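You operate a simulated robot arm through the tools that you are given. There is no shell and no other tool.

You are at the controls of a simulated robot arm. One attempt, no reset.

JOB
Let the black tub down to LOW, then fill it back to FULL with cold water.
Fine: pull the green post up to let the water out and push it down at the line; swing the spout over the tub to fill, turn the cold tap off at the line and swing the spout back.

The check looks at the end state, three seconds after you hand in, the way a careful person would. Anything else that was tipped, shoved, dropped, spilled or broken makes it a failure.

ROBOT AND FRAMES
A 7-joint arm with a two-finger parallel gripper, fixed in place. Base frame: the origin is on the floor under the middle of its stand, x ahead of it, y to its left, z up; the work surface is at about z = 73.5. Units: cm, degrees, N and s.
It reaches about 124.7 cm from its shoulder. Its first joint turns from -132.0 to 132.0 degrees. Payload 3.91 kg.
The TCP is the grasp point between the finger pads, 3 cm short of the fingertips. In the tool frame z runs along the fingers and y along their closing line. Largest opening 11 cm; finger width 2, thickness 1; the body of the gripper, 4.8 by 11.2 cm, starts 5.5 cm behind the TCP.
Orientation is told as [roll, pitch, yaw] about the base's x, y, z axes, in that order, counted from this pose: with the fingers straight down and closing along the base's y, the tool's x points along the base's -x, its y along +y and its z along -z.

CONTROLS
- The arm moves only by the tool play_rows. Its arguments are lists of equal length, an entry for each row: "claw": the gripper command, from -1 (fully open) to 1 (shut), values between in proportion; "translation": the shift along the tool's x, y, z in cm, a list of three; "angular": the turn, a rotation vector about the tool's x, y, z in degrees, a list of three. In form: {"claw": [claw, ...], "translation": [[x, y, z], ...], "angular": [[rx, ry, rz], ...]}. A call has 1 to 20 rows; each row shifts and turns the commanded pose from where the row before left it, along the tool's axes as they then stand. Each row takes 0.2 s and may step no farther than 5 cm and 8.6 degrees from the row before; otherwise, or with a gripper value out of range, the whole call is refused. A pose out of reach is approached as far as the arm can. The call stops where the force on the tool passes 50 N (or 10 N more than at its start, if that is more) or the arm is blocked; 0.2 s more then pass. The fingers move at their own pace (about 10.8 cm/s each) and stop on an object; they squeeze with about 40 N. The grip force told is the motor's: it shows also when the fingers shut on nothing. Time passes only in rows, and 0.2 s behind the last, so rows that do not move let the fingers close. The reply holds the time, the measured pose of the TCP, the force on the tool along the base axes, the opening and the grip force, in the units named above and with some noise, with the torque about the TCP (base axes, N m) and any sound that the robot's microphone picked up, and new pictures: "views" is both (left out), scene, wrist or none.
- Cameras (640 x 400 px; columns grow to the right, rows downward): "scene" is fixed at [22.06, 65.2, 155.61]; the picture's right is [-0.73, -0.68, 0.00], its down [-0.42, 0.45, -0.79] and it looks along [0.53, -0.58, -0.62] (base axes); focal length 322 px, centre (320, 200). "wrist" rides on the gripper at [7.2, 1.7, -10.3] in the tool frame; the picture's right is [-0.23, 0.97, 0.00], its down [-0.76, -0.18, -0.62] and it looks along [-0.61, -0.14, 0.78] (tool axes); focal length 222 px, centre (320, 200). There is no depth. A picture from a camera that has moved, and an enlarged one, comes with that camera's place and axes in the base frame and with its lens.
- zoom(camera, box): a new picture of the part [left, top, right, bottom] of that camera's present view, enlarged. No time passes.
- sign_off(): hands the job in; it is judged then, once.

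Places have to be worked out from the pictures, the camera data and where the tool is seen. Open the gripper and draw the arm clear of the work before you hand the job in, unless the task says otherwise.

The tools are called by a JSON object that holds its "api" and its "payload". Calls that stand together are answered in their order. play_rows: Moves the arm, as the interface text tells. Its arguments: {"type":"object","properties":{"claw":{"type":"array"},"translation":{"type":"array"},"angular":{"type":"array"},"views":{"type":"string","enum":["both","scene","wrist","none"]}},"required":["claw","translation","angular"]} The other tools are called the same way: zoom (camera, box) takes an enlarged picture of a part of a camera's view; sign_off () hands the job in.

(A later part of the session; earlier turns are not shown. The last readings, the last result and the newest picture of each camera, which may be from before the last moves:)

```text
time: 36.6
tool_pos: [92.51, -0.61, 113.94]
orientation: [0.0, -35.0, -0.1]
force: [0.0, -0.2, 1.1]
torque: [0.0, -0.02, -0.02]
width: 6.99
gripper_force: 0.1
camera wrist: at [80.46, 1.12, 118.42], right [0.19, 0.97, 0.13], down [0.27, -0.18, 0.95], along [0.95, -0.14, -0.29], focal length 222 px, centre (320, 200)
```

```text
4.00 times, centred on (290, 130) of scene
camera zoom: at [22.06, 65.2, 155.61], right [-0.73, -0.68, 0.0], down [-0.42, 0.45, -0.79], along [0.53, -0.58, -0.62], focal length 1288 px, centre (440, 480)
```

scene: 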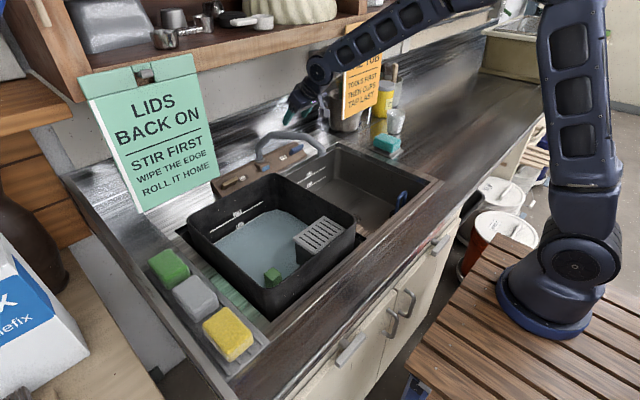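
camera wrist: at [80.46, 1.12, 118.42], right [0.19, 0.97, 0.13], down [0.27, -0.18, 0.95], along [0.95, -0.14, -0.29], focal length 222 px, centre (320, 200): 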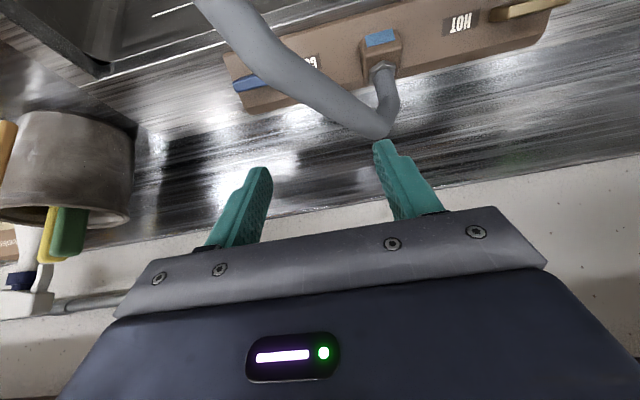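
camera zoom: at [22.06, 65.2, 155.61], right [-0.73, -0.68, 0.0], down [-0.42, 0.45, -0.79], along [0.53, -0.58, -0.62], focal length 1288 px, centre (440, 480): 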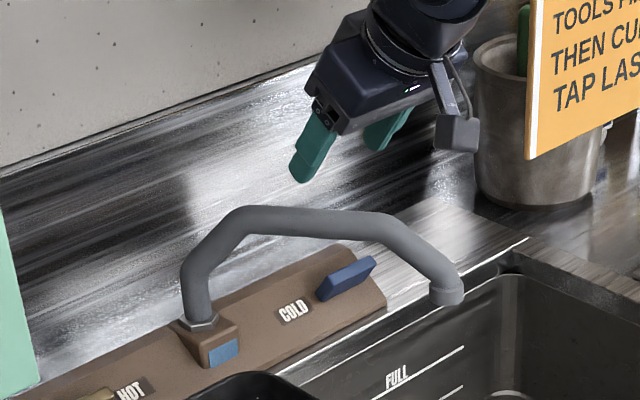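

The tube lies between the finger paths as computed. I'll lower straight down 7 cm so the fingers straddle the horizontal run.

{"api": "play_rows", "payload": {"claw": [-0.27, -0.27, -0.27, -0.27], "translation": [[1.34, 0, 1.91], [1.34, 0, 1.91], [1.34, 0, 1.91], [0, 0, 0]], "angular": [[0, 0, 0], [0, 0, 0], [0, 0, 0], [0, 0, 0]]}}

{"api": "zoom", "payload": {"camera": "scene", "box": [220, 80, 360, 180]}}

```text
time: 37.6
tool_pos: [92.39, -0.57, 106.7]
orientation: [0.1, -35.1, -0.1]
force: [-1.0, 0.5, -0.5]
torque: [-0.05, 0.02, 0.0]
width: 6.99
gripper_force: 0.1
camera wrist: at [80.42, 1.17, 111.24], right [0.19, 0.97, 0.13], down [0.27, -0.18, 0.95], along [0.95, -0.14, -0.29], focal length 222 px, centre (320, 200)
```

scene: 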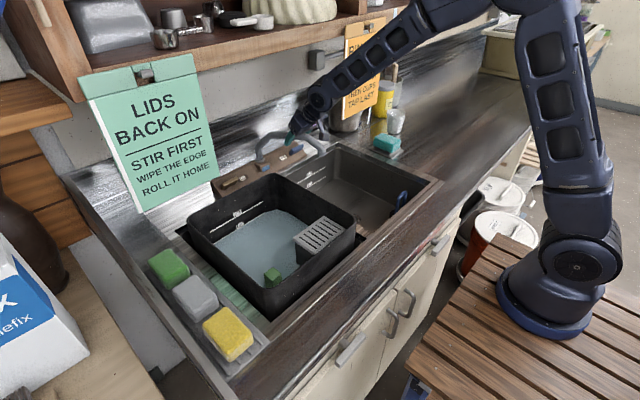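
wrist: 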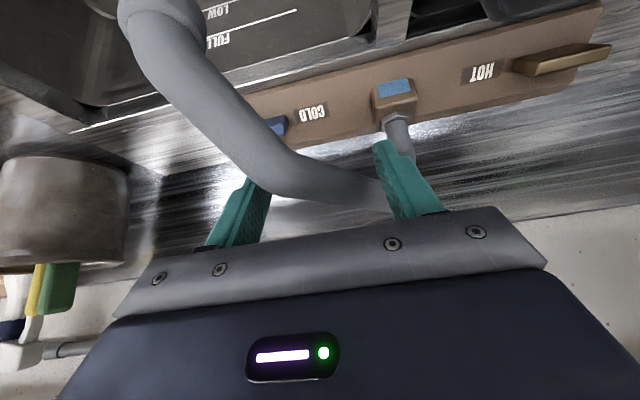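

```text
4.00 times, centred on (290, 130) of scene
camera zoom: at [22.06, 65.2, 155.61], right [-0.73, -0.68, 0.0], down [-0.42, 0.45, -0.79], along [0.53, -0.58, -0.62], focal length 1288 px, centre (440, 480)
```

zoom: 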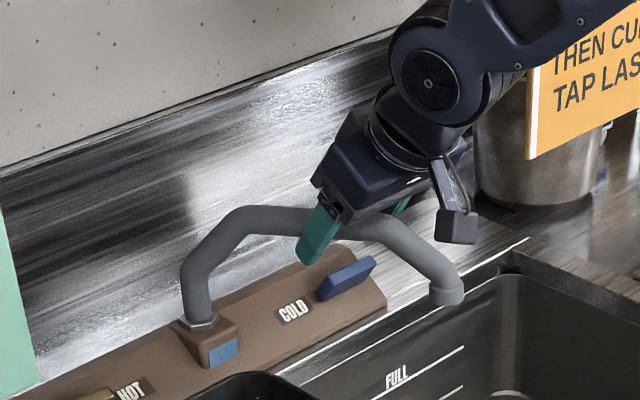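

The fingers now straddle the spout. I'll swing it along its arc toward the tub, slowly at first, checking the force.

{"api": "play_rows", "payload": {"claw": [-0.27, -0.27, -0.27, -0.27, -0.27, -0.27, -0.27, -0.27], "translation": [[0.42, 0.83, -0.3], [0.42, 0.83, -0.29], [0.33, 0.89, -0.23], [0.33, 0.89, -0.23], [0.22, 0.94, -0.16], [0.22, 0.94, -0.15], [0.11, 0.96, -0.08], [0.11, 0.97, -0.07]], "angular": [[0, 0, 0], [0, 0, 0], [0, 0, 0], [0, 0, 0], [0, 0, 0], [0, 0, 0], [0, 0, 0], [0, 0, 0]]}}

```text
time: 39.4
tool_pos: [89.71, 6.84, 107.07]
orientation: [-0.1, -35.0, 0.0]
force: [-0.2, -0.9, 0.0]
torque: [0.0, 0.05, 0.03]
width: 6.98
gripper_force: 0.1
camera wrist: at [77.68, 8.49, 111.53], right [0.19, 0.97, 0.13], down [0.27, -0.18, 0.95], along [0.95, -0.14, -0.29], focal length 222 px, centre (320, 200)
```

scene: 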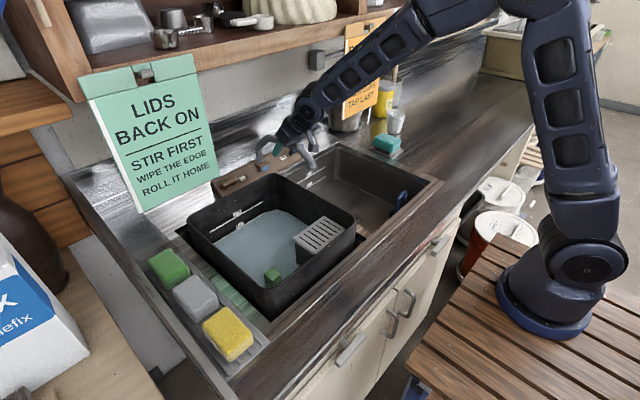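
wrist: 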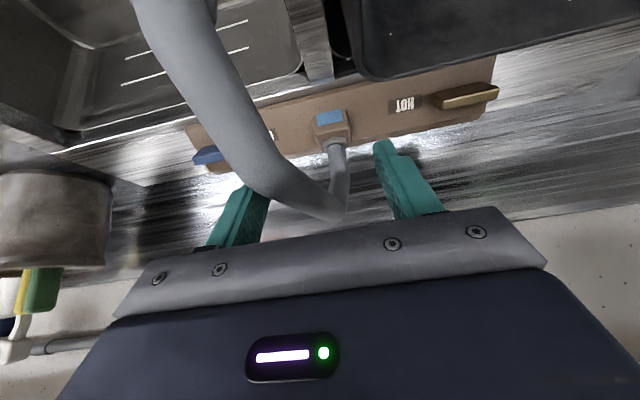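

The spout follows with hardly any force (about 1 N). I'll continue along the arc until it points into the tub.

{"api": "play_rows", "payload": {"claw": [-0.27, -0.27, -0.27, -0.27, -0.27, -0.27, -0.27, -0.27, -0.27, -0.27], "translation": [[0, 0.98, 0], [0, 0.98, 0], [-0.11, 0.96, 0.08], [-0.11, 0.97, 0.07], [-0.22, 0.94, 0.16], [-0.22, 0.94, 0.15], [-0.33, 0.89, 0.23], [-0.33, 0.89, 0.23], [-0.42, 0.83, 0.3], [0, 0, 0]], "angular": [[0, 0, 0], [0, 0, 0], [0, 0, 0], [0, 0, 0], [0, 0, 0], [0, 0, 0], [0, 0, 0], [0, 0, 0], [0, 0, 0], [0, 0, 0]]}}

{"api": "zoom", "payload": {"camera": "scene", "box": [200, 100, 360, 220]}}

```text
time: 41.6
tool_pos: [91.93, 15.02, 107.34]
orientation: [0.1, -34.9, 0.1]
force: [-0.1, 0.1, -0.1]
torque: [0.0, 0.05, -0.02]
width: 7.03
gripper_force: 0.0
camera wrist: at [79.91, 16.74, 111.7], right [0.19, 0.97, 0.13], down [0.27, -0.18, 0.95], along [0.95, -0.14, -0.29], focal length 222 px, centre (320, 200)
```

scene: 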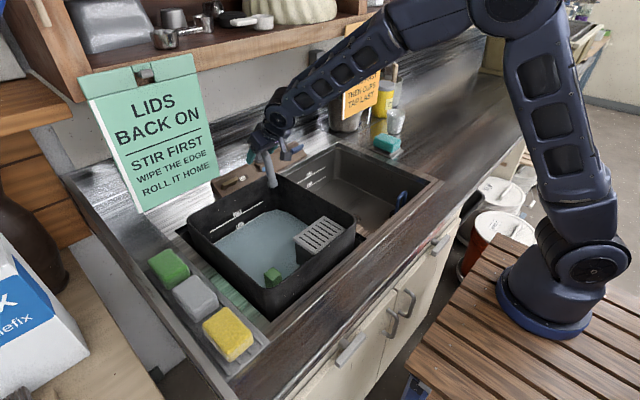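
wrist: 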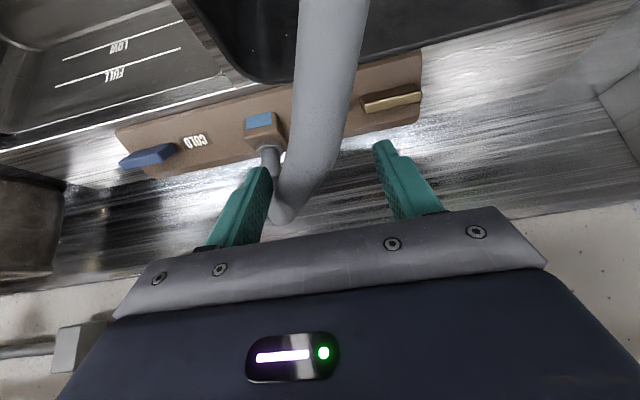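

```text
3.33 times, centred on (280, 160) of scene
camera zoom: at [22.06, 65.2, 155.61], right [-0.73, -0.68, 0.0], down [-0.42, 0.45, -0.79], along [0.53, -0.58, -0.62], focal length 1074 px, centre (453, 333)
```

zoom: 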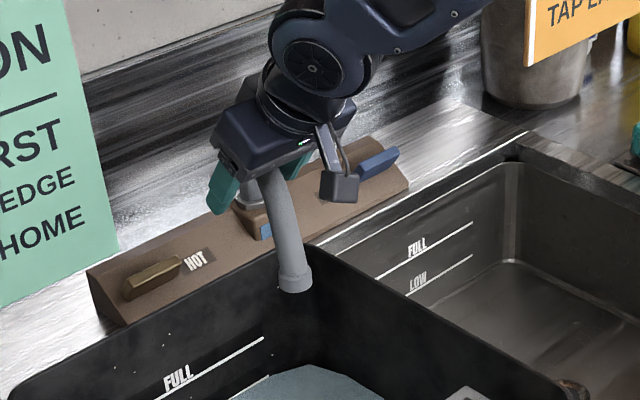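

The outlet is now at roughly (84, 18), over the tub at about +28°. I'll nudge it about 7° further in, clear of the tub's side wall, so the stream lands well inside.

{"api": "play_rows", "payload": {"claw": [-0.27, -0.27, -0.27], "translation": [[-0.36, 0.72, 0.25], [-0.42, 0.68, 0.3], [0, 0, 0]], "angular": [[0, 0, 0], [0, 0, 0], [0, 0, 0]]}}

{"api": "zoom", "payload": {"camera": "scene", "box": [200, 100, 360, 220]}}

```text
time: 42.4
tool_pos: [92.84, 16.41, 107.29]
orientation: [-0.1, -35.0, 0.0]
force: [0.9, -0.1, -0.2]
torque: [0.02, 0.01, -0.02]
width: 7.01
gripper_force: 0.0
camera wrist: at [80.8, 18.16, 111.62], right [0.19, 0.97, 0.13], down [0.27, -0.18, 0.95], along [0.95, -0.14, -0.29], focal length 222 px, centre (320, 200)
```

scene: 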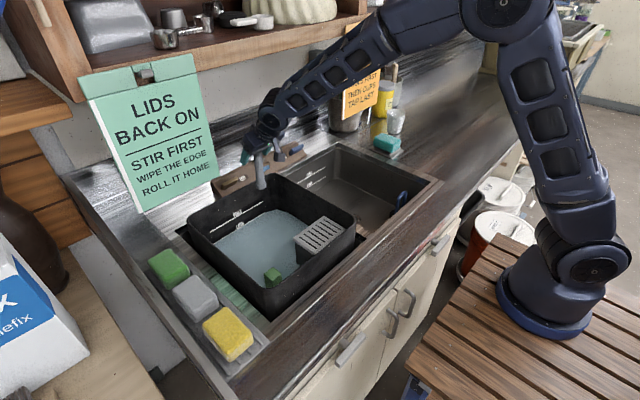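
wrist: 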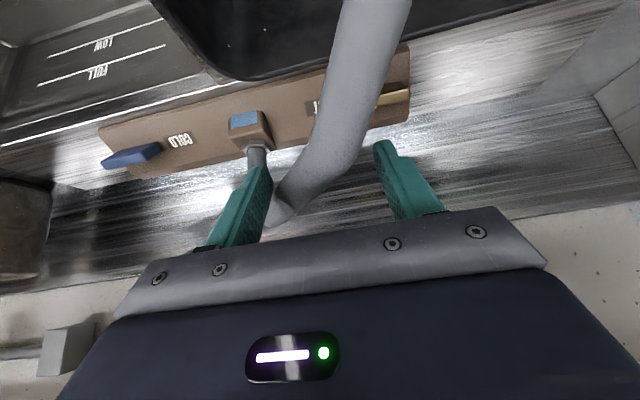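

```text
3.33 times, centred on (280, 160) of scene
camera zoom: at [22.06, 65.2, 155.61], right [-0.73, -0.68, 0.0], down [-0.42, 0.45, -0.79], along [0.53, -0.58, -0.62], focal length 1074 px, centre (453, 333)
```

zoom: 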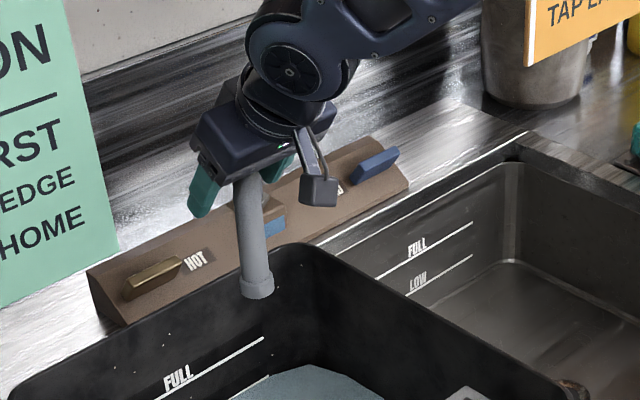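

The outlet is at about (86, 20.7), well inside the tub. I'll lift straight off the spout and move across to view the cold lever closely.

{"api": "play_rows", "payload": {"claw": [-0.27, -0.27, -0.27, -1, -1, -1, -1, -1, -1, -1], "translation": [[-1.6, 0, -2.3], [-1.6, 0, -2.3], [-1.4, 0, -2.0], [0.8, -4, -0.6], [0.8, -4, -0.6], [0.8, -4, -0.6], [0.5, -4, -0.3], [0, -4, 0], [0, -4, 0], [0, 0, 0]], "angular": [[0, 0, 0], [0, 0, 0], [0, 0, 0], [0, 0, 0], [0, 0, 0], [0, 0, 0], [0, 0, 0], [0, 0, 0], [0, 0, 0], [0, 0, 0]]}}

{"api": "zoom", "payload": {"camera": "wrist", "box": [200, 40, 440, 190]}}

{"api": "zoom", "payload": {"camera": "scene", "box": [220, 110, 340, 200]}}

```text
time: 44.6
tool_pos: [89.35, -7.6, 115.44]
orientation: [-0.1, -34.9, 0.0]
force: [-0.1, 0.3, -0.4]
torque: [-0.04, 0.0, -0.02]
width: 11.0
gripper_force: 0.0
camera wrist: at [77.29, -5.96, 119.86], right [0.19, 0.97, 0.13], down [0.27, -0.18, 0.95], along [0.95, -0.14, -0.29], focal length 222 px, centre (320, 200)
```

scene: 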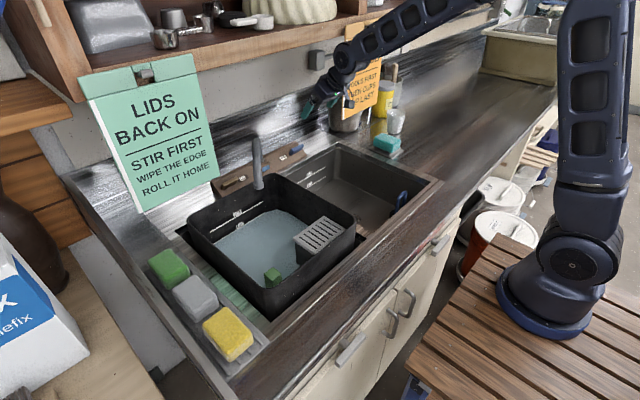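
wrist: 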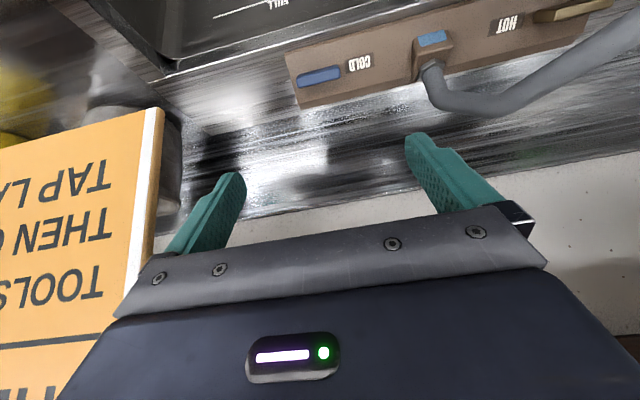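

```text
2.67 times, centred on (320, 115) of wrist
camera zoom: at [77.29, -5.96, 119.86], right [0.19, 0.97, 0.13], down [0.27, -0.18, 0.95], along [0.95, -0.14, -0.29], focal length 592 px, centre (320, 427)
```

zoom: 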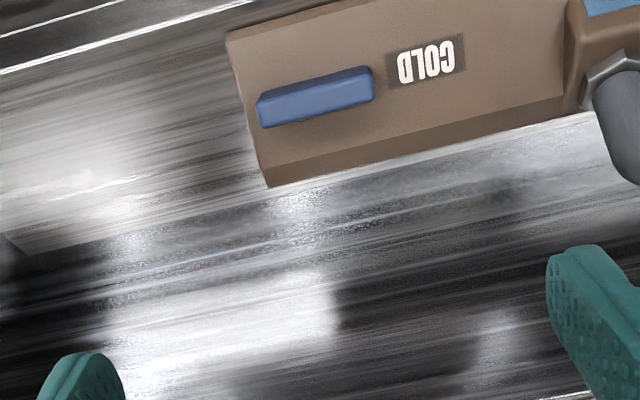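

```text
4.44 times, centred on (280, 155) of scene
camera zoom: at [22.06, 65.2, 155.61], right [-0.73, -0.68, 0.0], down [-0.42, 0.45, -0.79], along [0.53, -0.58, -0.62], focal length 1432 px, centre (498, 400)
```

zoom: 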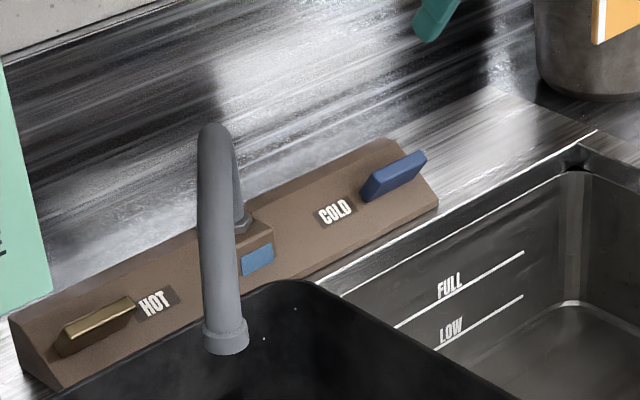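

{"api": "zoom", "payload": {"camera": "scene", "box": [282, 135, 322, 160]}}

{"api": "zoom", "payload": {"camera": "scene", "box": [212, 165, 252, 195]}}

{"api": "zoom", "payload": {"camera": "wrist", "box": [280, 40, 380, 110]}}

```text
16.00 times, centred on (302, 148) of scene
camera zoom: at [22.06, 65.2, 155.61], right [-0.73, -0.68, 0.0], down [-0.42, 0.45, -0.79], along [0.53, -0.58, -0.62], focal length 5154 px, centre (608, 1040)
```

zoom: 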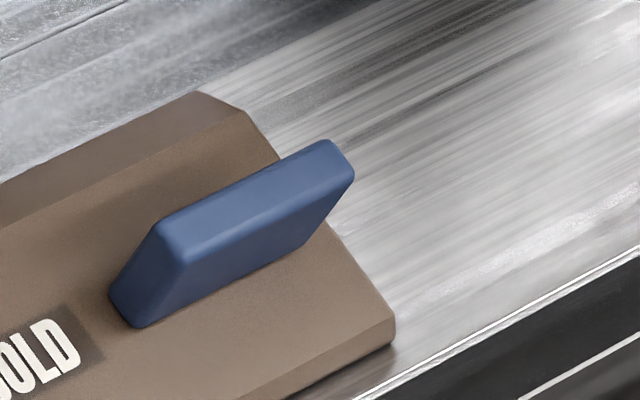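

```text
13.33 times, centred on (232, 180) of scene
camera zoom: at [22.06, 65.2, 155.61], right [-0.73, -0.68, 0.0], down [-0.42, 0.45, -0.79], along [0.53, -0.58, -0.62], focal length 4295 px, centre (1493, 467)
```

zoom: 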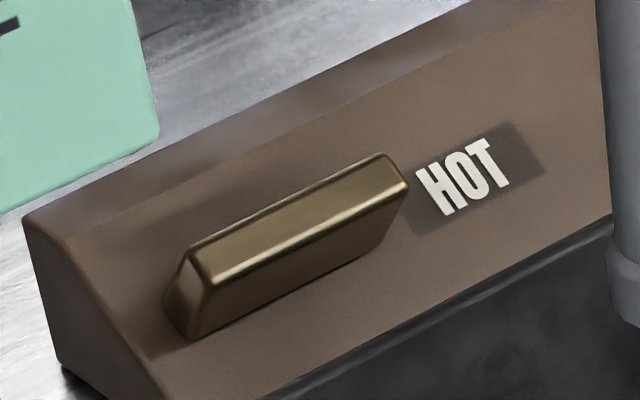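

```text
5.71 times, centred on (330, 75) of wrist
camera zoom: at [77.29, -5.96, 119.86], right [0.19, 0.97, 0.13], down [0.27, -0.18, 0.95], along [0.95, -0.14, -0.29], focal length 1269 px, centre (263, 914)
```

zoom: 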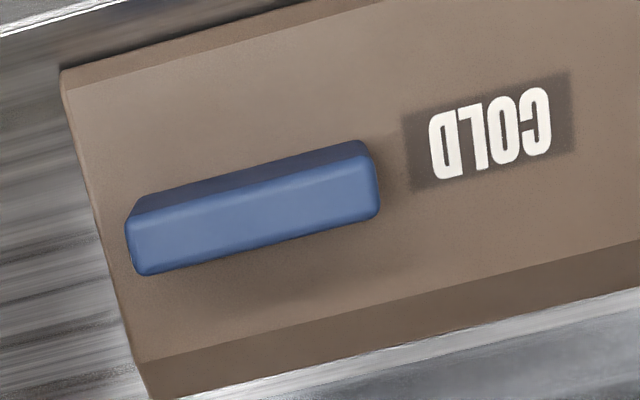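

The cold handle is a bar knob about 5.9 cm long in y, centred near (100.7, -7.4, 95.6). It stands on a face sloped about 35°, so my current tilt points straight into that face. I'll approach along the face normal with the fingers either side of the bar's ends.

{"api": "play_rows", "payload": {"claw": [-0.64, -0.64, -0.64, -0.64, -0.64], "translation": [[0.53, 0.05, 3.83], [0.53, 0.05, 3.83], [0.53, 0.05, 3.83], [0.53, 0.05, 3.83], [0, 0, 0]], "angular": [[0, 0, 0], [0, 0, 0], [0, 0, 0], [0, 0, 0], [0, 0, 0]]}}

{"api": "zoom", "payload": {"camera": "wrist", "box": [200, 60, 440, 210]}}

{"api": "zoom", "payload": {"camera": "scene", "box": [250, 100, 350, 170]}}

```text
time: 45.8
tool_pos: [96.24, -7.75, 101.43]
orientation: [0.1, -35.1, 0.0]
force: [-0.8, 0.4, 0.7]
torque: [0.0, -0.02, 0.0]
width: 9.03
gripper_force: 0.0
camera wrist: at [84.31, -5.97, 105.79], right [0.19, 0.97, 0.13], down [0.27, -0.18, 0.95], along [0.95, -0.14, -0.29], focal length 222 px, centre (320, 200)
```

scene: 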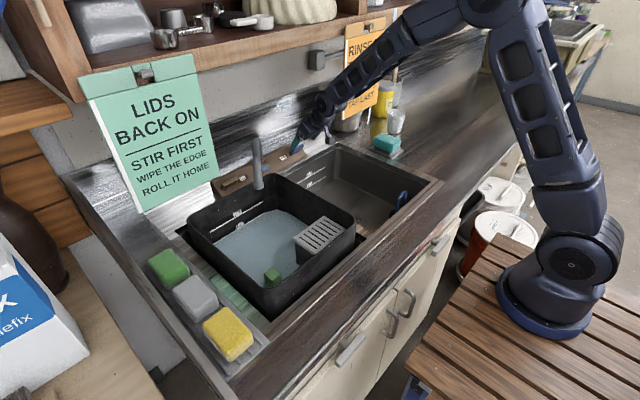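
wrist: 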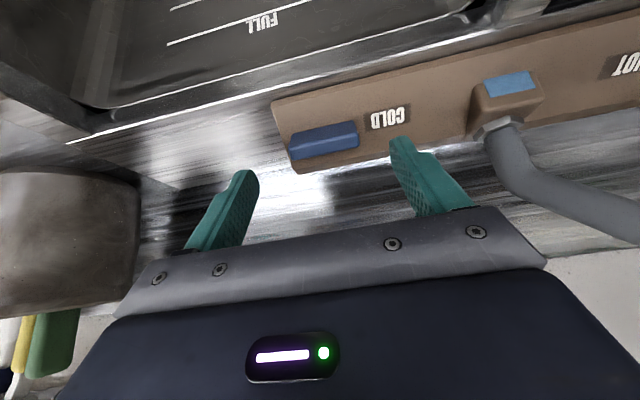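

```text
2.67 times, centred on (320, 135) of wrist
camera zoom: at [84.31, -5.97, 105.79], right [0.19, 0.97, 0.13], down [0.27, -0.18, 0.95], along [0.95, -0.14, -0.29], focal length 592 px, centre (320, 373)
```

zoom: 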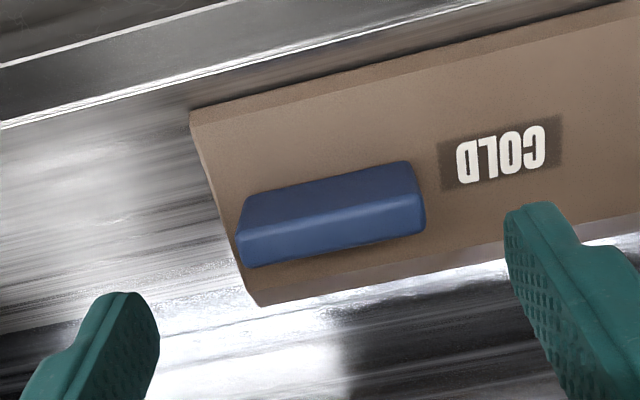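

```text
5.71 times, centred on (300, 135) of scene
camera zoom: at [22.06, 65.2, 155.61], right [-0.73, -0.68, 0.0], down [-0.42, 0.45, -0.79], along [0.53, -0.58, -0.62], focal length 1841 px, centre (434, 571)
```

zoom: 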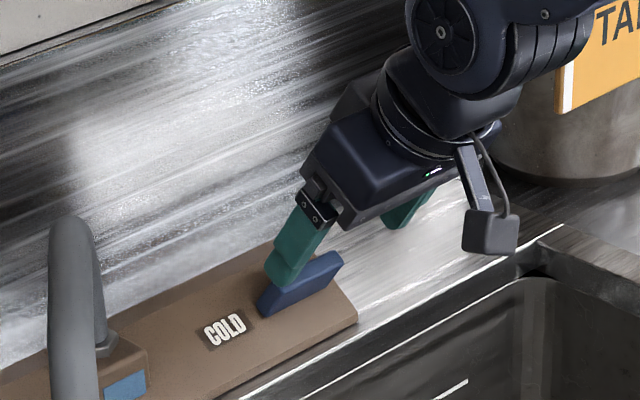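

Refined, the bar's outer face centre is at (99.6, -7.26, 96.95). I'll advance 4 cm along the face normal with the fingers still open around its ends.

{"api": "play_rows", "payload": {"claw": [-0.64, -0.64, -0.64, -0.64], "translation": [[-0.05, 0.2, 1.5], [-0.05, 0.2, 1.5], [0, 0, 1.0], [0, 0, 0]], "angular": [[0, 0, 0], [0, 0, 0], [0, 0, 0], [0, 0, 0]]}}

{"api": "zoom", "payload": {"camera": "wrist", "box": [200, 90, 440, 240]}}

{"api": "zoom", "payload": {"camera": "scene", "box": [260, 120, 330, 165]}}

```text
time: 46.8
tool_pos: [98.56, -7.13, 98.3]
orientation: [-0.1, -35.0, -0.2]
force: [0.5, 0.3, -0.8]
torque: [0.01, 0.0, -0.01]
width: 9.02
gripper_force: 0.1
camera wrist: at [86.56, -5.43, 102.74], right [0.19, 0.97, 0.13], down [0.27, -0.18, 0.95], along [0.95, -0.14, -0.29], focal length 222 px, centre (320, 200)
```

scene: 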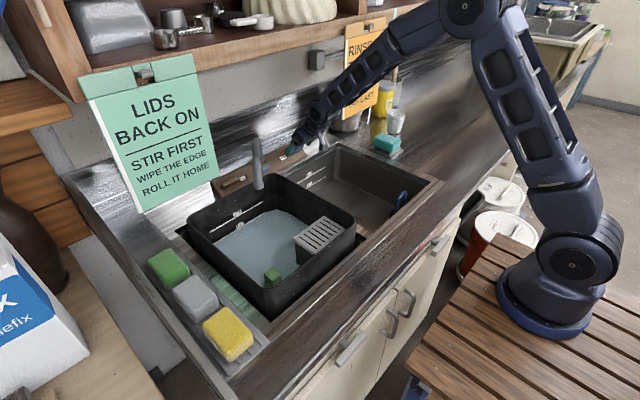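
wrist: 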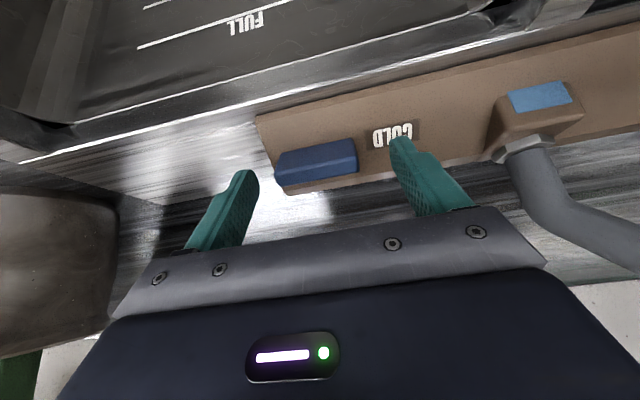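

```text
2.67 times, centred on (320, 165) of wrist
camera zoom: at [86.56, -5.43, 102.74], right [0.19, 0.97, 0.13], down [0.27, -0.18, 0.95], along [0.95, -0.14, -0.29], focal length 592 px, centre (320, 293)
```

zoom: 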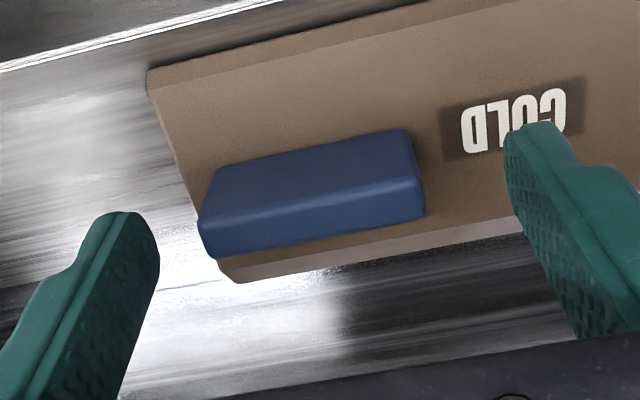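

```text
8.89 times, centred on (295, 142) of scene
camera zoom: at [22.06, 65.2, 155.61], right [-0.73, -0.68, 0.0], down [-0.42, 0.45, -0.79], along [0.53, -0.58, -0.62], focal length 2863 px, centre (542, 711)
```

zoom: 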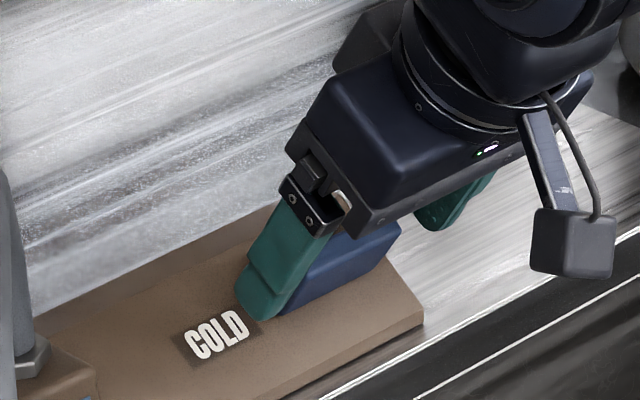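

The fingers bracket the bar, about 0.2 cm off centre in y. I'll shift that and close on the bar's ends.

{"api": "play_rows", "payload": {"claw": [-0.64, 0.2, 1, 1, 1], "translation": [[0, -0.2, 0], [0, 0, 0], [0, 0, 0], [0, 0, 0], [0, 0, 0]], "angular": [[0, 0, 0], [0, 0, 0], [0, 0, 0], [0, 0, 0], [0, 0, 0]]}}

{"api": "zoom", "payload": {"camera": "wrist", "box": [200, 90, 440, 240]}}

```text
time: 48.0
tool_pos: [98.56, -7.42, 98.32]
orientation: [0.0, -35.0, 0.0]
force: [0.7, -21.7, 0.2]
torque: [-1.08, -0.09, -0.71]
width: 5.81
gripper_force: 44.9
camera wrist: at [86.62, -5.74, 102.78], right [0.19, 0.97, 0.13], down [0.27, -0.18, 0.95], along [0.95, -0.14, -0.29], focal length 222 px, centre (320, 200)
```

scene: 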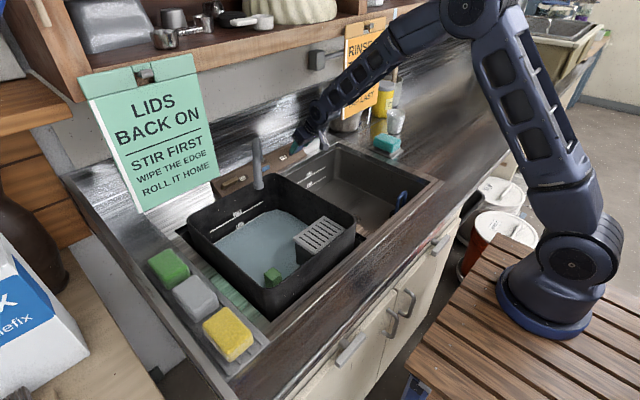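
wrist: 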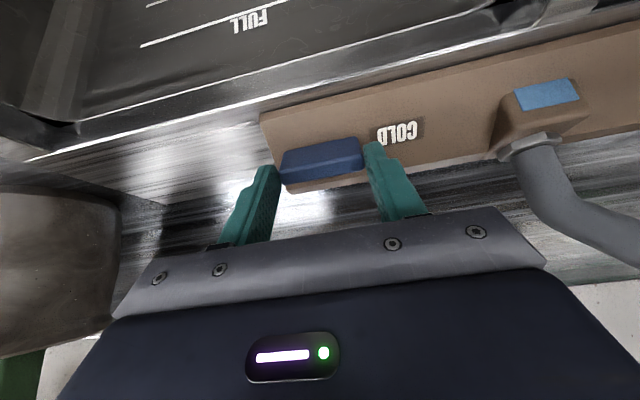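

```text
2.67 times, centred on (320, 165) of wrist
camera zoom: at [86.62, -5.74, 102.78], right [0.19, 0.97, 0.13], down [0.27, -0.18, 0.95], along [0.95, -0.14, -0.29], focal length 592 px, centre (320, 293)
```

zoom: 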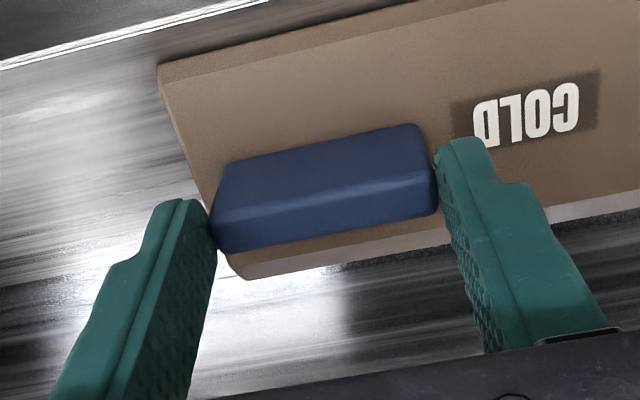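

Gripped at width 5.81. I'll ease the y load slightly and test a small counter-clockwise twist (seen facing the panel).

{"api": "play_rows", "payload": {"claw": [1, 1, 1, 1], "translation": [[0, -0.08, 0], [0, 0, 0], [0, 0, 0], [0, 0, 0]], "angular": [[0, 0, 0], [0, 0, -3], [0, 0, -3], [0, 0, 0]]}}

{"api": "zoom", "payload": {"camera": "wrist", "box": [200, 90, 440, 240]}}

```text
time: 49.0
tool_pos: [98.73, -7.59, 98.38]
orientation: [-4.2, -34.9, 7.2]
force: [7.5, -33.4, 5.5]
torque: [-0.97, -1.26, -0.8]
width: 5.8
gripper_force: 45.1
camera wrist: at [86.49, -6.55, 102.69], right [0.1, 0.99, 0.07], down [0.28, -0.1, 0.96], along [0.96, -0.08, -0.28], focal length 222 px, centre (320, 200)
```

scene: 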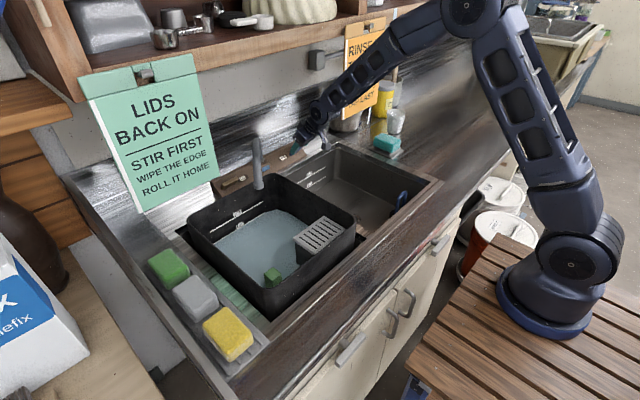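
wrist: 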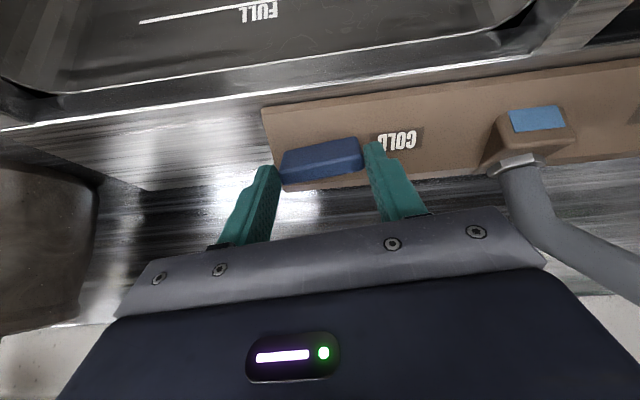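

```text
2.67 times, centred on (320, 165) of wrist
camera zoom: at [86.49, -6.55, 102.69], right [0.1, 0.99, 0.07], down [0.28, -0.1, 0.96], along [0.96, -0.08, -0.28], focal length 592 px, centre (320, 293)
```

zoom: 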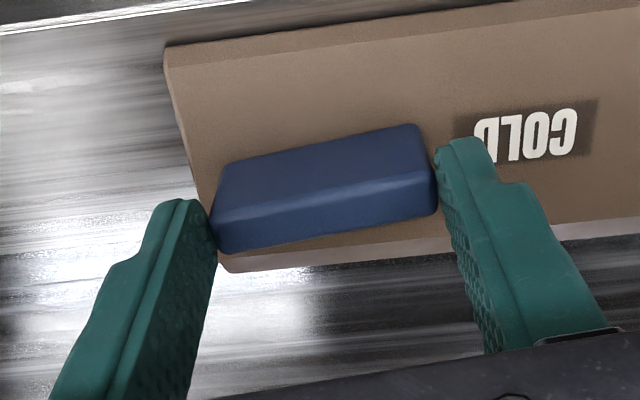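

The knob turns with the gripper: it has rotated about 6° relative to the panel. I'll relieve the sideways load a little and keep turning the same way in small steps.

{"api": "play_rows", "payload": {"claw": [1, 1, 1, 1], "translation": [[0, -0.12, 0], [0, 0, 0], [0, 0, 0], [0, 0, 0]], "angular": [[0, 0, 0], [0, 0, -3], [0, 0, -3], [0, 0, 0]], "views": "wrist"}}

{"api": "zoom", "payload": {"camera": "scene", "box": [180, 120, 340, 240]}}

```text
time: 50.0
tool_pos: [98.49, -7.61, 98.36]
orientation: [-8.4, -34.2, 14.5]
force: [3.9, -31.5, 15.9]
torque: [-0.77, 0.62, -0.67]
width: 5.78
gripper_force: 45.0
camera wrist: at [86.44, -7.36, 102.66], right [0.02, 1.0, 0.01], down [0.28, -0.02, 0.96], along [0.96, -0.01, -0.28], focal length 222 px, centre (320, 200)
```

wrist: 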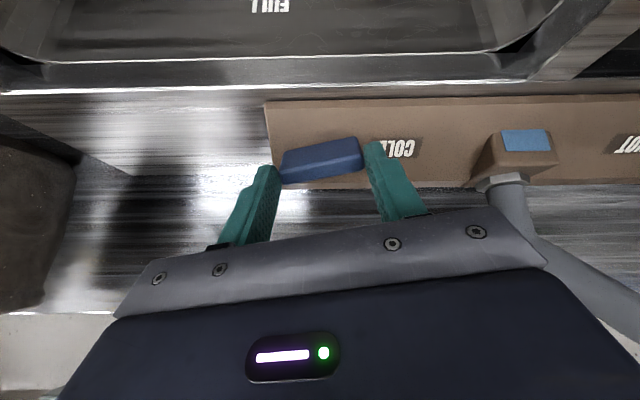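

```text
3.33 times, centred on (260, 180) of scene
camera zoom: at [22.06, 65.2, 155.61], right [-0.73, -0.68, 0.0], down [-0.42, 0.45, -0.79], along [0.53, -0.58, -0.62], focal length 1074 px, centre (520, 267)
```

zoom: 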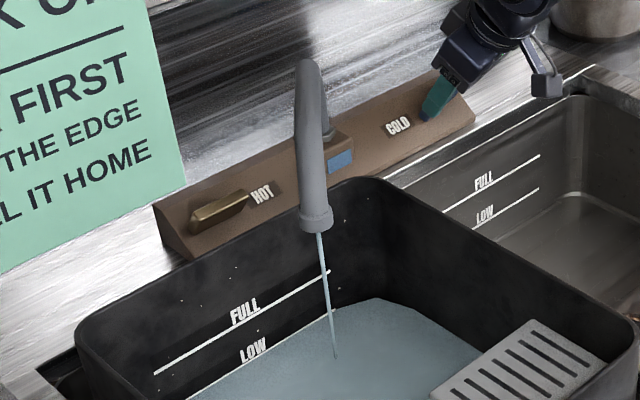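

Cold water is running in a thin stream into the tub. I'll turn a bit further for a steadier flow, keeping the side load in check.

{"api": "play_rows", "payload": {"claw": [1, 1, 1, 1, 1], "translation": [[0, -0.1, 0], [0, 0, 0], [0, 0, 0], [0, 0, 0], [0, 0, 0]], "angular": [[0, 0, 0], [0, 0, -4], [0, 0, -4], [0, 0, -4], [0, 0, 0]], "views": "wrist"}}

{"api": "zoom", "payload": {"camera": "scene", "box": [180, 120, 340, 240]}}

```text
time: 51.2
tool_pos: [98.63, -7.56, 98.38]
orientation: [-16.0, -31.6, 28.5]
force: [-5.0, -28.7, 11.8]
torque: [-0.39, -0.4, -0.41]
width: 5.79
gripper_force: 45.1
camera wrist: at [86.56, -8.97, 102.78], right [-0.15, 0.98, -0.11], down [0.27, 0.15, 0.95], along [0.95, 0.12, -0.29], focal length 222 px, centre (320, 200)
```

wrist: 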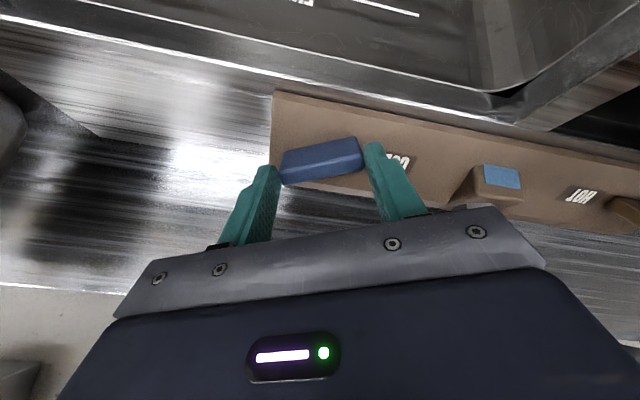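

```text
3.33 times, centred on (260, 180) of scene
camera zoom: at [22.06, 65.2, 155.61], right [-0.73, -0.68, 0.0], down [-0.42, 0.45, -0.79], along [0.53, -0.58, -0.62], focal length 1074 px, centre (520, 267)
```

zoom: 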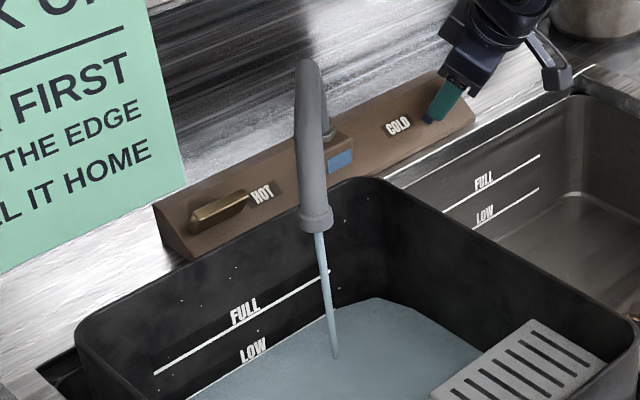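

The stream is thicker at about 24°. I'll hold for about 3 s and measure how fast the level rises.

{"api": "play_rows", "payload": {"claw": [1, 1, 1, 1, 1, 1, 1, 1, 1, 1, 1, 1, 1, 1, 1], "translation": [[0, 0, 0], [0, 0, 0], [0, 0, 0], [0, 0, 0], [0, 0, 0], [0, 0, 0], [0, 0, 0], [0, 0, 0], [0, 0, 0], [0, 0, 0], [0, 0, 0], [0, 0, 0], [0, 0, 0], [0, 0, 0], [0, 0, 0]], "angular": [[0, 0, 0], [0, 0, 0], [0, 0, 0], [0, 0, 0], [0, 0, 0], [0, 0, 0], [0, 0, 0], [0, 0, 0], [0, 0, 0], [0, 0, 0], [0, 0, 0], [0, 0, 0], [0, 0, 0], [0, 0, 0], [0, 0, 0]], "views": "none"}}

{"api": "zoom", "payload": {"camera": "scene", "box": [200, 200, 264, 240]}}

```text
time: 54.4
tool_pos: [98.6, -7.53, 98.31]
orientation: [-15.9, -31.6, 28.3]
force: [-16.7, -24.9, 1.9]
torque: [-0.64, 0.2, -0.51]
width: 5.79
gripper_force: 44.5
```

```text
10.00 times, centred on (232, 220) of scene
camera zoom: at [22.06, 65.2, 155.61], right [-0.73, -0.68, 0.0], down [-0.42, 0.45, -0.79], along [0.53, -0.58, -0.62], focal length 3221 px, centre (1200, 0)
```

zoom: 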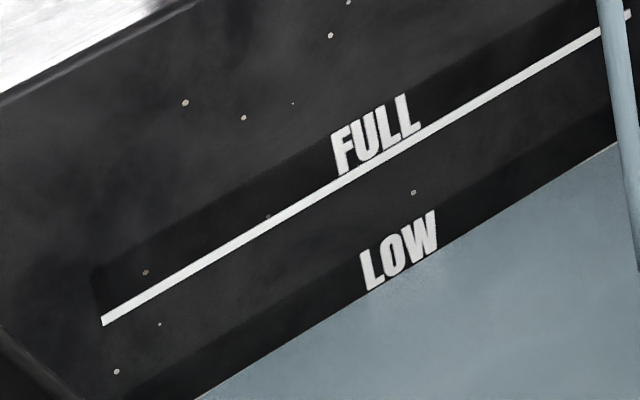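

The rise is only about 2 px/s at this opening (about 110 px to go). I'll open it further, to about 50°.

{"api": "play_rows", "payload": {"claw": [1, 1, 1, 1, 1, 1, 1], "translation": [[0, 0, 0], [0, 0, 0], [0, 0, 0], [0, 0, 0], [0, 0, 0], [0, 0, 0], [0, 0, 0]], "angular": [[0, 0, -4], [0, 0, -4], [0, 0, -4], [0, 0, -4], [0, 0, -4], [0, 0, -4], [0, 0, 0]], "views": "wrist"}}

{"api": "zoom", "payload": {"camera": "scene", "box": [180, 120, 340, 240]}}

```text
time: 56.0
tool_pos: [98.64, -7.78, 98.53]
orientation: [-27.6, -22.7, 53.5]
force: [7.1, -39.5, 2.4]
torque: [-0.85, -0.55, -0.71]
width: 5.79
gripper_force: 44.8
camera wrist: at [87.61, -11.88, 103.49], right [-0.47, 0.82, -0.33], down [0.17, 0.45, 0.88], along [0.87, 0.35, -0.35], focal length 222 px, centre (320, 200)
```

wrist: 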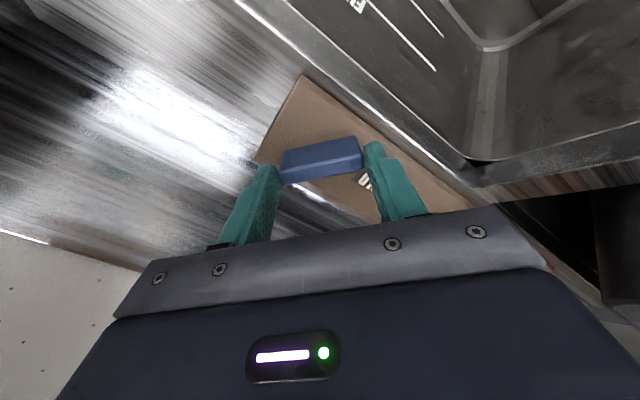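

```text
3.33 times, centred on (260, 180) of scene
camera zoom: at [22.06, 65.2, 155.61], right [-0.73, -0.68, 0.0], down [-0.42, 0.45, -0.79], along [0.53, -0.58, -0.62], focal length 1074 px, centre (520, 267)
```

zoom: 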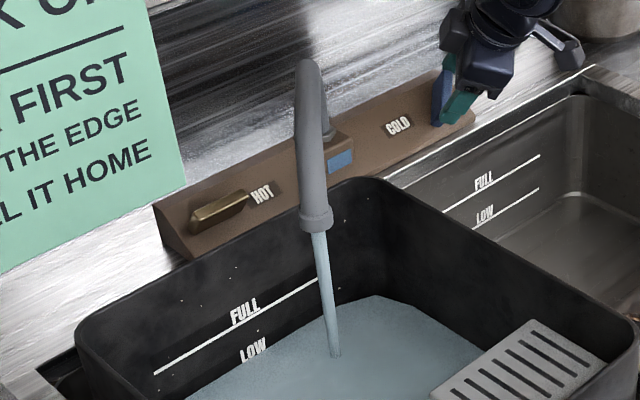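

The flow is clearly stronger now. I'll hold for about 3 s and measure the rise rate again.

{"api": "play_rows", "payload": {"claw": [1, 1, 1, 1, 1, 1, 1, 1, 1, 1, 1, 1, 1, 1, 1], "translation": [[0, 0, 0], [0, 0, 0], [0, 0, 0], [0, 0, 0], [0, 0, 0], [0, 0, 0], [0, 0, 0], [0, 0, 0], [0, 0, 0], [0, 0, 0], [0, 0, 0], [0, 0, 0], [0, 0, 0], [0, 0, 0], [0, 0, 0]], "angular": [[0, 0, 0], [0, 0, 0], [0, 0, 0], [0, 0, 0], [0, 0, 0], [0, 0, 0], [0, 0, 0], [0, 0, 0], [0, 0, 0], [0, 0, 0], [0, 0, 0], [0, 0, 0], [0, 0, 0], [0, 0, 0], [0, 0, 0]], "views": "none"}}

{"api": "zoom", "payload": {"camera": "scene", "box": [200, 200, 264, 240]}}

```text
time: 58.1
tool_pos: [98.72, -7.73, 98.51]
orientation: [-27.6, -22.4, 53.5]
force: [3.4, -12.8, 0.6]
torque: [-0.19, -0.08, -0.1]
width: 5.79
gripper_force: 44.9
stopped in row 10: the force on the tool passed its limit at 50 N (the readings are from after the stop); the commanded pose is now the measured one
```

```text
10.00 times, centred on (232, 220) of scene
camera zoom: at [22.06, 65.2, 155.61], right [-0.73, -0.68, 0.0], down [-0.42, 0.45, -0.79], along [0.53, -0.58, -0.62], focal length 3221 px, centre (1200, 0)
```

zoom: 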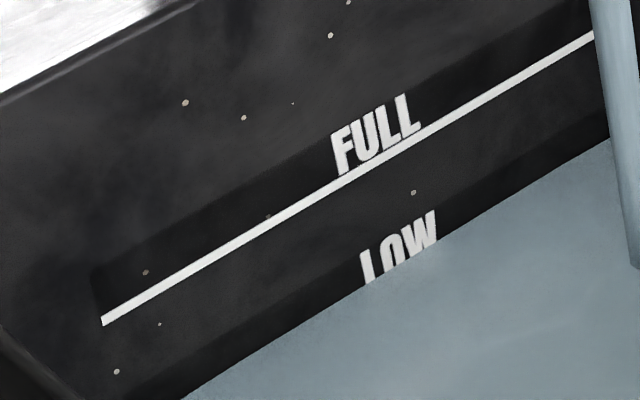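

The hold crept up to the force limit and reset, so the load is low again. The level is rising about 3 px/s with about 120 px to go, so I'll keep filling and check often.

{"api": "play_rows", "payload": {"claw": [1, 1, 1, 1, 1, 1, 1, 1, 1, 1, 1, 1, 1, 1, 1, 1, 1, 1, 1, 1], "translation": [[0, 0, 0], [0, 0, 0], [0, 0, 0], [0, 0, 0], [0, 0, 0], [0, 0, 0], [0, 0, 0], [0, 0, 0], [0, 0, 0], [0, 0, 0], [0, 0, 0], [0, 0, 0], [0, 0, 0], [0, 0, 0], [0, 0, 0], [0, 0, 0], [0, 0, 0], [0, 0, 0], [0, 0, 0], [0, 0, 0]], "angular": [[0, 0, 0], [0, 0, 0], [0, 0, 0], [0, 0, 0], [0, 0, 0], [0, 0, 0], [0, 0, 0], [0, 0, 0], [0, 0, 0], [0, 0, 0], [0, 0, 0], [0, 0, 0], [0, 0, 0], [0, 0, 0], [0, 0, 0], [0, 0, 0], [0, 0, 0], [0, 0, 0], [0, 0, 0], [0, 0, 0]], "views": "none"}}

{"api": "zoom", "payload": {"camera": "scene", "box": [200, 200, 264, 240]}}

```text
time: 62.3
tool_pos: [98.71, -7.57, 98.51]
orientation: [-27.6, -22.6, 53.5]
force: [5.9, -38.5, 0.7]
torque: [-1.0, -0.27, -0.81]
width: 5.77
gripper_force: 44.8
```

```text
10.00 times, centred on (232, 220) of scene
camera zoom: at [22.06, 65.2, 155.61], right [-0.73, -0.68, 0.0], down [-0.42, 0.45, -0.79], along [0.53, -0.58, -0.62], focal length 3221 px, centre (1200, 0)
```

zoom: 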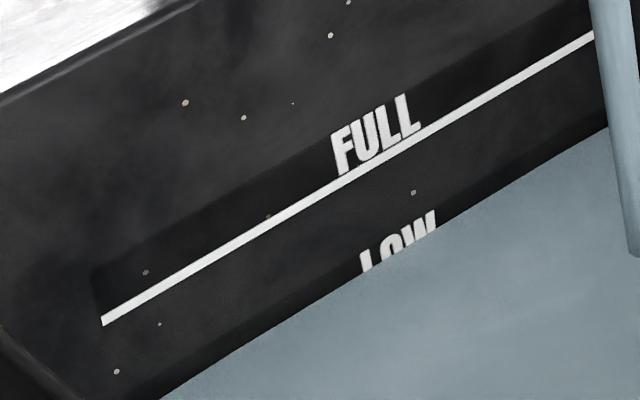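

It's still about 3.3 px/s with about 106 px to go. I'll nudge the command slightly toward base -y to unload the side force and keep filling.

{"api": "play_rows", "payload": {"claw": [1, 1, 1, 1, 1, 1, 1, 1, 1, 1, 1, 1, 1, 1, 1, 1, 1, 1, 1, 1], "translation": [[0.09, -0.08, 0], [0, 0, 0], [0, 0, 0], [0, 0, 0], [0, 0, 0], [0, 0, 0], [0, 0, 0], [0, 0, 0], [0, 0, 0], [0, 0, 0], [0, 0, 0], [0, 0, 0], [0, 0, 0], [0, 0, 0], [0, 0, 0], [0, 0, 0], [0, 0, 0], [0, 0, 0], [0, 0, 0], [0, 0, 0]], "angular": [[0, 0, 0], [0, 0, 0], [0, 0, 0], [0, 0, 0], [0, 0, 0], [0, 0, 0], [0, 0, 0], [0, 0, 0], [0, 0, 0], [0, 0, 0], [0, 0, 0], [0, 0, 0], [0, 0, 0], [0, 0, 0], [0, 0, 0], [0, 0, 0], [0, 0, 0], [0, 0, 0], [0, 0, 0], [0, 0, 0]], "views": "none"}}

{"api": "zoom", "payload": {"camera": "scene", "box": [200, 200, 264, 240]}}

```text
time: 66.5
tool_pos: [98.66, -7.8, 98.46]
orientation: [-27.6, -22.7, 53.6]
force: [6.5, -14.0, -2.3]
torque: [-0.39, -0.34, -0.29]
width: 5.8
gripper_force: 44.8
```

```text
10.00 times, centred on (232, 220) of scene
camera zoom: at [22.06, 65.2, 155.61], right [-0.73, -0.68, 0.0], down [-0.42, 0.45, -0.79], along [0.53, -0.58, -0.62], focal length 3221 px, centre (1200, 0)
```

zoom: 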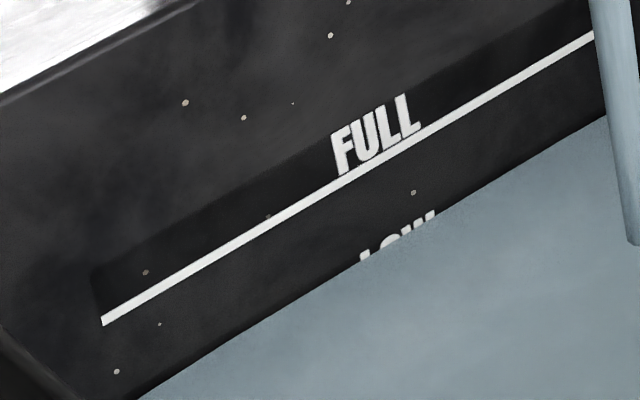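

The force is down to about 14 N and the level keeps rising steadily, with about 92 px left (27 s). Continuing to fill.

{"api": "play_rows", "payload": {"claw": [1, 1, 1, 1, 1, 1, 1, 1, 1, 1, 1, 1, 1, 1, 1, 1, 1, 1, 1, 1], "translation": [[0.02, -0.02, 0], [0, 0, 0], [0, 0, 0], [0, 0, 0], [0, 0, 0], [0, 0, 0], [0, 0, 0], [0, 0, 0], [0, 0, 0], [0, 0, 0], [0, 0, 0], [0, 0, 0], [0, 0, 0], [0, 0, 0], [0, 0, 0], [0, 0, 0], [0, 0, 0], [0, 0, 0], [0, 0, 0], [0, 0, 0]], "angular": [[0, 0, 0], [0, 0, 0], [0, 0, 0], [0, 0, 0], [0, 0, 0], [0, 0, 0], [0, 0, 0], [0, 0, 0], [0, 0, 0], [0, 0, 0], [0, 0, 0], [0, 0, 0], [0, 0, 0], [0, 0, 0], [0, 0, 0], [0, 0, 0], [0, 0, 0], [0, 0, 0], [0, 0, 0], [0, 0, 0]], "views": "none"}}

{"api": "zoom", "payload": {"camera": "scene", "box": [200, 200, 264, 240]}}

```text
time: 70.7
tool_pos: [98.65, -7.6, 98.34]
orientation: [-27.6, -22.6, 53.6]
force: [10.4, 4.4, -4.9]
torque: [-0.04, -0.37, -0.04]
width: 5.77
gripper_force: 44.8
```

```text
10.00 times, centred on (232, 220) of scene
camera zoom: at [22.06, 65.2, 155.61], right [-0.73, -0.68, 0.0], down [-0.42, 0.45, -0.79], along [0.53, -0.58, -0.62], focal length 3221 px, centre (1200, 0)
```

zoom: 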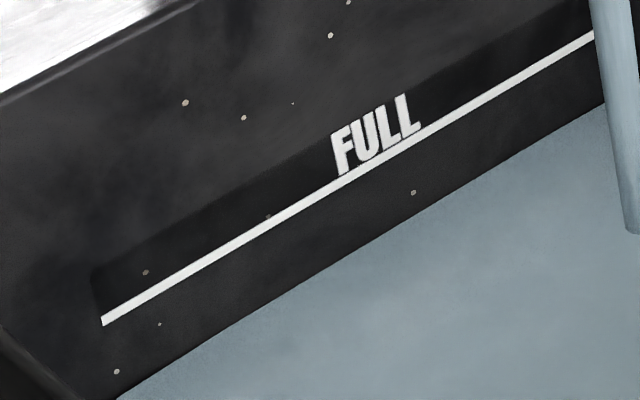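

About 79 px remain at 3.1 px/s, and the forces are low. Continuing.

{"api": "play_rows", "payload": {"claw": [1, 1, 1, 1, 1, 1, 1, 1, 1, 1, 1, 1, 1, 1, 1, 1, 1, 1, 1, 1], "translation": [[0, 0, 0], [0, 0, 0], [0, 0, 0], [0, 0, 0], [0, 0, 0], [0, 0, 0], [0, 0, 0], [0, 0, 0], [0, 0, 0], [0, 0, 0], [0, 0, 0], [0, 0, 0], [0, 0, 0], [0, 0, 0], [0, 0, 0], [0, 0, 0], [0, 0, 0], [0, 0, 0], [0, 0, 0], [0, 0, 0]], "angular": [[0, 0, 0], [0, 0, 0], [0, 0, 0], [0, 0, 0], [0, 0, 0], [0, 0, 0], [0, 0, 0], [0, 0, 0], [0, 0, 0], [0, 0, 0], [0, 0, 0], [0, 0, 0], [0, 0, 0], [0, 0, 0], [0, 0, 0], [0, 0, 0], [0, 0, 0], [0, 0, 0], [0, 0, 0], [0, 0, 0]], "views": "none"}}

{"api": "zoom", "payload": {"camera": "scene", "box": [200, 200, 264, 240]}}

```text
time: 74.9
tool_pos: [98.7, -7.59, 98.49]
orientation: [-27.6, -22.6, 53.7]
force: [9.2, 5.3, -5.1]
torque: [-0.01, -0.39, -0.08]
width: 5.81
gripper_force: 45.6
```

```text
10.00 times, centred on (232, 220) of scene
camera zoom: at [22.06, 65.2, 155.61], right [-0.73, -0.68, 0.0], down [-0.42, 0.45, -0.79], along [0.53, -0.58, -0.62], focal length 3221 px, centre (1200, 0)
```

zoom: 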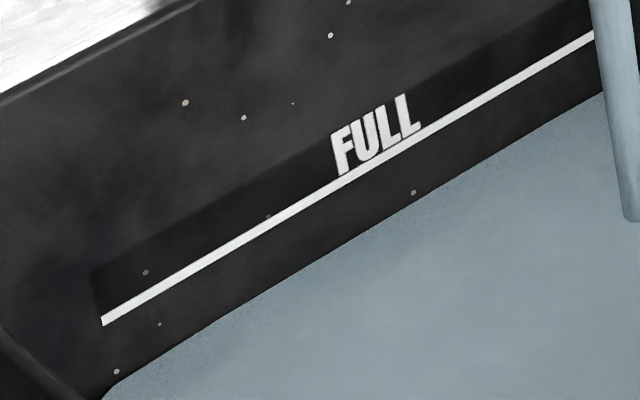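

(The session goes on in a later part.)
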